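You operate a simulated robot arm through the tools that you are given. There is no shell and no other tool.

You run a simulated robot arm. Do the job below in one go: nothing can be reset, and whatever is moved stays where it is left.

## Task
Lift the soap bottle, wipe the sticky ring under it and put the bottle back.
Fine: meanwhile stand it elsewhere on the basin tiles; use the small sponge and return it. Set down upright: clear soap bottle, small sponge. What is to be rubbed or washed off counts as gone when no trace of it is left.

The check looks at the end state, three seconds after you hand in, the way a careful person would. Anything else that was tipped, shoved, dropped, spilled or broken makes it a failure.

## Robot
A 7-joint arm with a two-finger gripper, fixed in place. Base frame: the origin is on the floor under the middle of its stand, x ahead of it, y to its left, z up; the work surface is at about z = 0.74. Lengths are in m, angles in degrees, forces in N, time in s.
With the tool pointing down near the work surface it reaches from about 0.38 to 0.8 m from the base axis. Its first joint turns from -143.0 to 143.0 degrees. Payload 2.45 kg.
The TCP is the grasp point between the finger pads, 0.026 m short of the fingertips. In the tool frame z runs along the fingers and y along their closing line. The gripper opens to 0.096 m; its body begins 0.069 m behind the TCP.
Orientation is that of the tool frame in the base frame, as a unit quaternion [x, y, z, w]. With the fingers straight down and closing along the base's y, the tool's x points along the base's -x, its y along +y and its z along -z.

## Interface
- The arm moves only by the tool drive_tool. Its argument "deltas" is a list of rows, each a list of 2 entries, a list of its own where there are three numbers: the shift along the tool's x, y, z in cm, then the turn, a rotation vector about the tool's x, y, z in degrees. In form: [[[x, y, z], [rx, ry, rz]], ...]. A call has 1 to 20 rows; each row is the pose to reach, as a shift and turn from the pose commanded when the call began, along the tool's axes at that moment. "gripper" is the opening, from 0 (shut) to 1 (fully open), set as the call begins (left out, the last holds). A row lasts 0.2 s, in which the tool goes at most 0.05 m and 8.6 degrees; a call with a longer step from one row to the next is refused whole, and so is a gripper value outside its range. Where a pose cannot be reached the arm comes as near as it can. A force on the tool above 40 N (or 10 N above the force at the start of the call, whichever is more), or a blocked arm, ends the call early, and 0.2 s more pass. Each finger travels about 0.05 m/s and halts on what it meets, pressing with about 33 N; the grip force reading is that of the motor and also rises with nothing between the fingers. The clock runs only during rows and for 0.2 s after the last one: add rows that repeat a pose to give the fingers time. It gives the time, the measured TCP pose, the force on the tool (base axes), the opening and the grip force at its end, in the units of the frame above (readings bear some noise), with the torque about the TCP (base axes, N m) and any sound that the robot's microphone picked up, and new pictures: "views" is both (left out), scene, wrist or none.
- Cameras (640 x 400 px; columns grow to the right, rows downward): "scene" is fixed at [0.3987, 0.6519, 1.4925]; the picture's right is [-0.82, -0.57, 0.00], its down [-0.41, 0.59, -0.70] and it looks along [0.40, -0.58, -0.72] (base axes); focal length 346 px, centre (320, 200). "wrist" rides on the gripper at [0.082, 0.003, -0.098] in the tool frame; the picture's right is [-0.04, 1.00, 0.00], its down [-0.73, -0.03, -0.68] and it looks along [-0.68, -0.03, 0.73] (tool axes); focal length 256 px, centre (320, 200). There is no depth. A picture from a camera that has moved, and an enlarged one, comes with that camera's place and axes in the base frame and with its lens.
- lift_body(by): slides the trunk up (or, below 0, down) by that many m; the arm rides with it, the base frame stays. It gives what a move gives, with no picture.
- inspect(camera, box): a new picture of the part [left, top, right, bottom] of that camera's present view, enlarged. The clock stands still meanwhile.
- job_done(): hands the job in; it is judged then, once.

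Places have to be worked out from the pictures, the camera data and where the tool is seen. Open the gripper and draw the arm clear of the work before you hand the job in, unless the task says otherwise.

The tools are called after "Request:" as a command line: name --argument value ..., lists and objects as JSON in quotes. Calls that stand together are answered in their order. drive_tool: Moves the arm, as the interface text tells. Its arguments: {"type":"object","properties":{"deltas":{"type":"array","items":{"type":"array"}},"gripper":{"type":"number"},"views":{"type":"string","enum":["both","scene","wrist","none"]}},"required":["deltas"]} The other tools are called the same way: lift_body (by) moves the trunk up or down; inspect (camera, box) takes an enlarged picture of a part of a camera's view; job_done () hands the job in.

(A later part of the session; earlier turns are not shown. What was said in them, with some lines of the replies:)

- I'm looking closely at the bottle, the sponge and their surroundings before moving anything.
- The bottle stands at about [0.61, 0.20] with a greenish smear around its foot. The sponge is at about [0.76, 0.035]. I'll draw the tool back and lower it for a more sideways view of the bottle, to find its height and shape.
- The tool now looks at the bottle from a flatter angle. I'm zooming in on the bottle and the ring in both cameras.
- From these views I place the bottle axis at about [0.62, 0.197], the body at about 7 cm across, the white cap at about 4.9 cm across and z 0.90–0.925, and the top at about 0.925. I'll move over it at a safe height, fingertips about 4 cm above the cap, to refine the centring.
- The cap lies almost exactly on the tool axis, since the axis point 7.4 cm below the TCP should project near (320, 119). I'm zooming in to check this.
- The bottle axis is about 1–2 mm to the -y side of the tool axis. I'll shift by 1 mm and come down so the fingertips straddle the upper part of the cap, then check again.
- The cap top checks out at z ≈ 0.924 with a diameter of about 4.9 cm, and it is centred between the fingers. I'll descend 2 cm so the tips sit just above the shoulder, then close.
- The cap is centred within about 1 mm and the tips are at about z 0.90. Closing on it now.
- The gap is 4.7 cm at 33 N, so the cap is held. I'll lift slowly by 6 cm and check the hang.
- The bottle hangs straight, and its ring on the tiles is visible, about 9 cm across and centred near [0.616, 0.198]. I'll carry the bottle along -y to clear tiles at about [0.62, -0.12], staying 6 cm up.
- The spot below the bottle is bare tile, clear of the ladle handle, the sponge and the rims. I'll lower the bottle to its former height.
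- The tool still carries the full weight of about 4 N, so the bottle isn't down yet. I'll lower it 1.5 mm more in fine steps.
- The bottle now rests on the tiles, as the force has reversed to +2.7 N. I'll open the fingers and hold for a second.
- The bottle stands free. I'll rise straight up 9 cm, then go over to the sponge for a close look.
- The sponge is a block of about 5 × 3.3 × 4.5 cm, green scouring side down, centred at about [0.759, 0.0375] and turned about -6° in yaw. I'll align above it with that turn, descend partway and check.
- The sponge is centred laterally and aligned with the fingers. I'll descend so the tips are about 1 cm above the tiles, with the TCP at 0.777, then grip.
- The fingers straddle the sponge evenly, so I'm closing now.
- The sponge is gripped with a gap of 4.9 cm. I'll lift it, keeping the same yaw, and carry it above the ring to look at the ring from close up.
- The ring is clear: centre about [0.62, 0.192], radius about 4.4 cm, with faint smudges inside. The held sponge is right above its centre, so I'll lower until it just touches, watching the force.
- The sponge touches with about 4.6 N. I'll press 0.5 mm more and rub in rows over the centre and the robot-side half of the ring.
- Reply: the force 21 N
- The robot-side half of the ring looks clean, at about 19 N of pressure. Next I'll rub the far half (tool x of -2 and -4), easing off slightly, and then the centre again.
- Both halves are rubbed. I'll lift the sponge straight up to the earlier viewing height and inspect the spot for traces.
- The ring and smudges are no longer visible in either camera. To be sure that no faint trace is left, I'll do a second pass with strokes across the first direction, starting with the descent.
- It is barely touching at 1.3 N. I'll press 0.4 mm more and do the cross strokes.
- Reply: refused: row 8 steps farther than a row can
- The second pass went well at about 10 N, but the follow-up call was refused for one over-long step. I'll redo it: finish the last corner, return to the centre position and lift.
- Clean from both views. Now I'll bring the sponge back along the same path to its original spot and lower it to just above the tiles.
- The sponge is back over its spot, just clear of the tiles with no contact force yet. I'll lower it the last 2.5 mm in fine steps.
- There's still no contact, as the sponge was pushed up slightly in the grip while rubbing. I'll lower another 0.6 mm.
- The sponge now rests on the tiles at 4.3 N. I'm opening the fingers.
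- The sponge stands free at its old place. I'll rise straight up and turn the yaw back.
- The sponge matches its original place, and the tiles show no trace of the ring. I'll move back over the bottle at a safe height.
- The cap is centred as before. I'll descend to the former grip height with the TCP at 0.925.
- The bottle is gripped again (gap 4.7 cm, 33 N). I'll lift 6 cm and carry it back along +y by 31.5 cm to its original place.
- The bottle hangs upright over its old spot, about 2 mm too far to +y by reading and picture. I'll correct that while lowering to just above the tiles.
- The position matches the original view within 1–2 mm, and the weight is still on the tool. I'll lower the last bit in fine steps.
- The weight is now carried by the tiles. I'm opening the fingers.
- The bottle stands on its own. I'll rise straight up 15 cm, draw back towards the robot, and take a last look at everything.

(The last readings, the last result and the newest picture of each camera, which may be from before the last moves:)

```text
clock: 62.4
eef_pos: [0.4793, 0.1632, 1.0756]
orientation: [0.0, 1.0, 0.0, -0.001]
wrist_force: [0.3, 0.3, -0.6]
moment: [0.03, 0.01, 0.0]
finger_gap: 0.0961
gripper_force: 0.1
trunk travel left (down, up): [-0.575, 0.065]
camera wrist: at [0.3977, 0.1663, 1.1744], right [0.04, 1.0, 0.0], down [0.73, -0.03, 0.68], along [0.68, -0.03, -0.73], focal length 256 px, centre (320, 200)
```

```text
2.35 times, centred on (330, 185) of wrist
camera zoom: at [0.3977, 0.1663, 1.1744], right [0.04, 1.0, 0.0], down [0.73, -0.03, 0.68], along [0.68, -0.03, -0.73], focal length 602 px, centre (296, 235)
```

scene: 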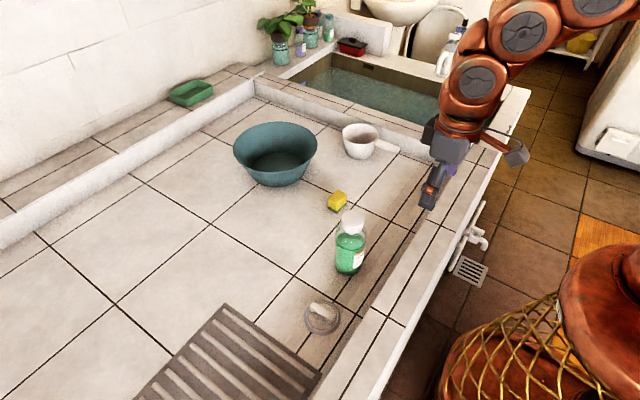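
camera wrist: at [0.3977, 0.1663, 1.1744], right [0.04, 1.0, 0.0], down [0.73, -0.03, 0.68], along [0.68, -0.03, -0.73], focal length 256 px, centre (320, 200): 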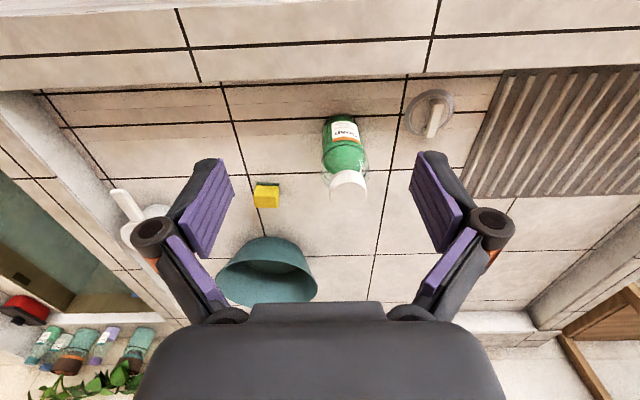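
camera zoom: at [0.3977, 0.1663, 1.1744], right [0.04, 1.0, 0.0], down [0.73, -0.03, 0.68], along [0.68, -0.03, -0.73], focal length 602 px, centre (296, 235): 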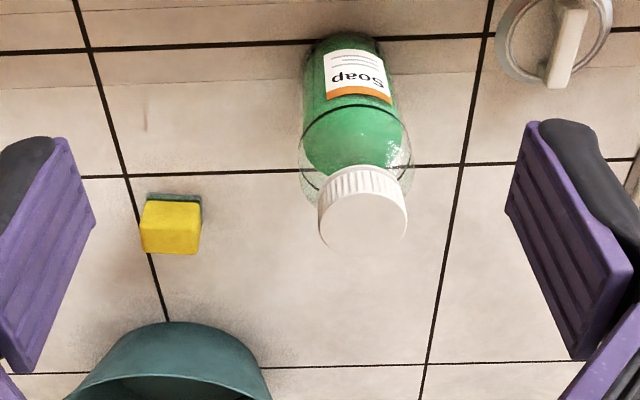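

The bottle and sponge look right and no ring shows. I noticed a faint streak on a tile near wrist-zoom (145, 115), so I'm looking closer to see whether it's a trace or a tile marking.

Request:
inspect --camera "wrist" --box '[225, 120, 285, 160]'

Request:
inspect --camera "scene" --box '[330, 190, 410, 250]'

Request:
inspect --camera "wrist" --box '[300, 90, 390, 160]'

```text
10.00 times, centred on (255, 140) of wrist
camera zoom: at [0.3977, 0.1663, 1.1744], right [0.04, 1.0, 0.0], down [0.73, -0.03, 0.68], along [0.68, -0.03, -0.73], focal length 2560 px, centre (970, 800)
```

zoom: 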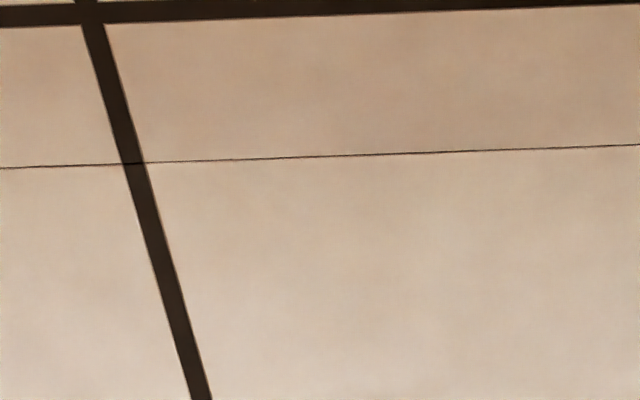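

```text
6.67 times, centred on (370, 220) of scene
camera zoom: at [0.3987, 0.6519, 1.4925], right [-0.82, -0.57, 0.0], down [-0.41, 0.59, -0.7], along [0.4, -0.58, -0.72], focal length 2306 px, centre (-13, 67)
```

zoom: 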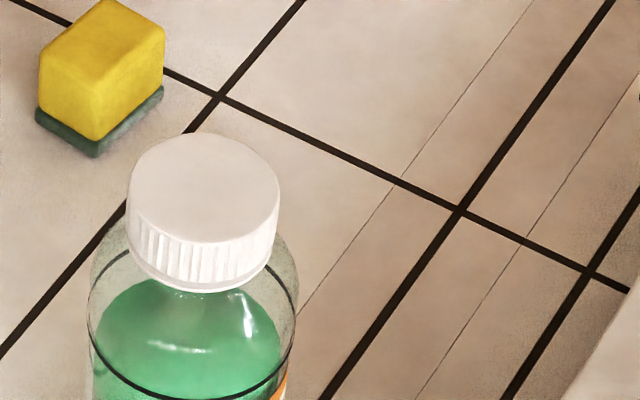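

```text
5.71 times, centred on (345, 125) of wrist
camera zoom: at [0.3977, 0.1663, 1.1744], right [0.04, 1.0, 0.0], down [0.73, -0.03, 0.68], along [0.68, -0.03, -0.73], focal length 1463 px, centre (177, 629)
```

zoom: 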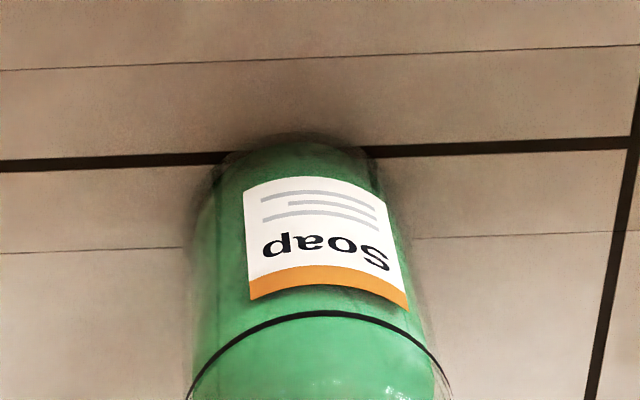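

The streak was only an image artefact, and the close-ups show clean tiles. The bottle is upright at its old place, the sponge is back on its spot, the gripper is open and the arm is clear, so I'm handing in the job.

Request:
job_done

```text
The job is handed in.
```

The sticky ring is gone and the soap bottle is back, upright, within a few millimetres of where it started. I have handed the job in; no verdict has come back yet.

- **Ring:** I rubbed the whole patch twice with the small sponge, the second time across the first direction. Close-ups from both cameras showed clean tiles afterwards, including the faint smudges that had been inside the ring. With the bottle back, only the tiles around its foot could be checked again, and they are clean.
- **Bottle:** It stood on clear basin tiles while I wiped.
- **Sponge:** It is back at its original spot with the green side down, and its position matches the earlier picture.
- **Everything else:** I saw no sign that the bowl, the ladle or anything else was moved. The gripper is open and the arm is drawn back from the work.
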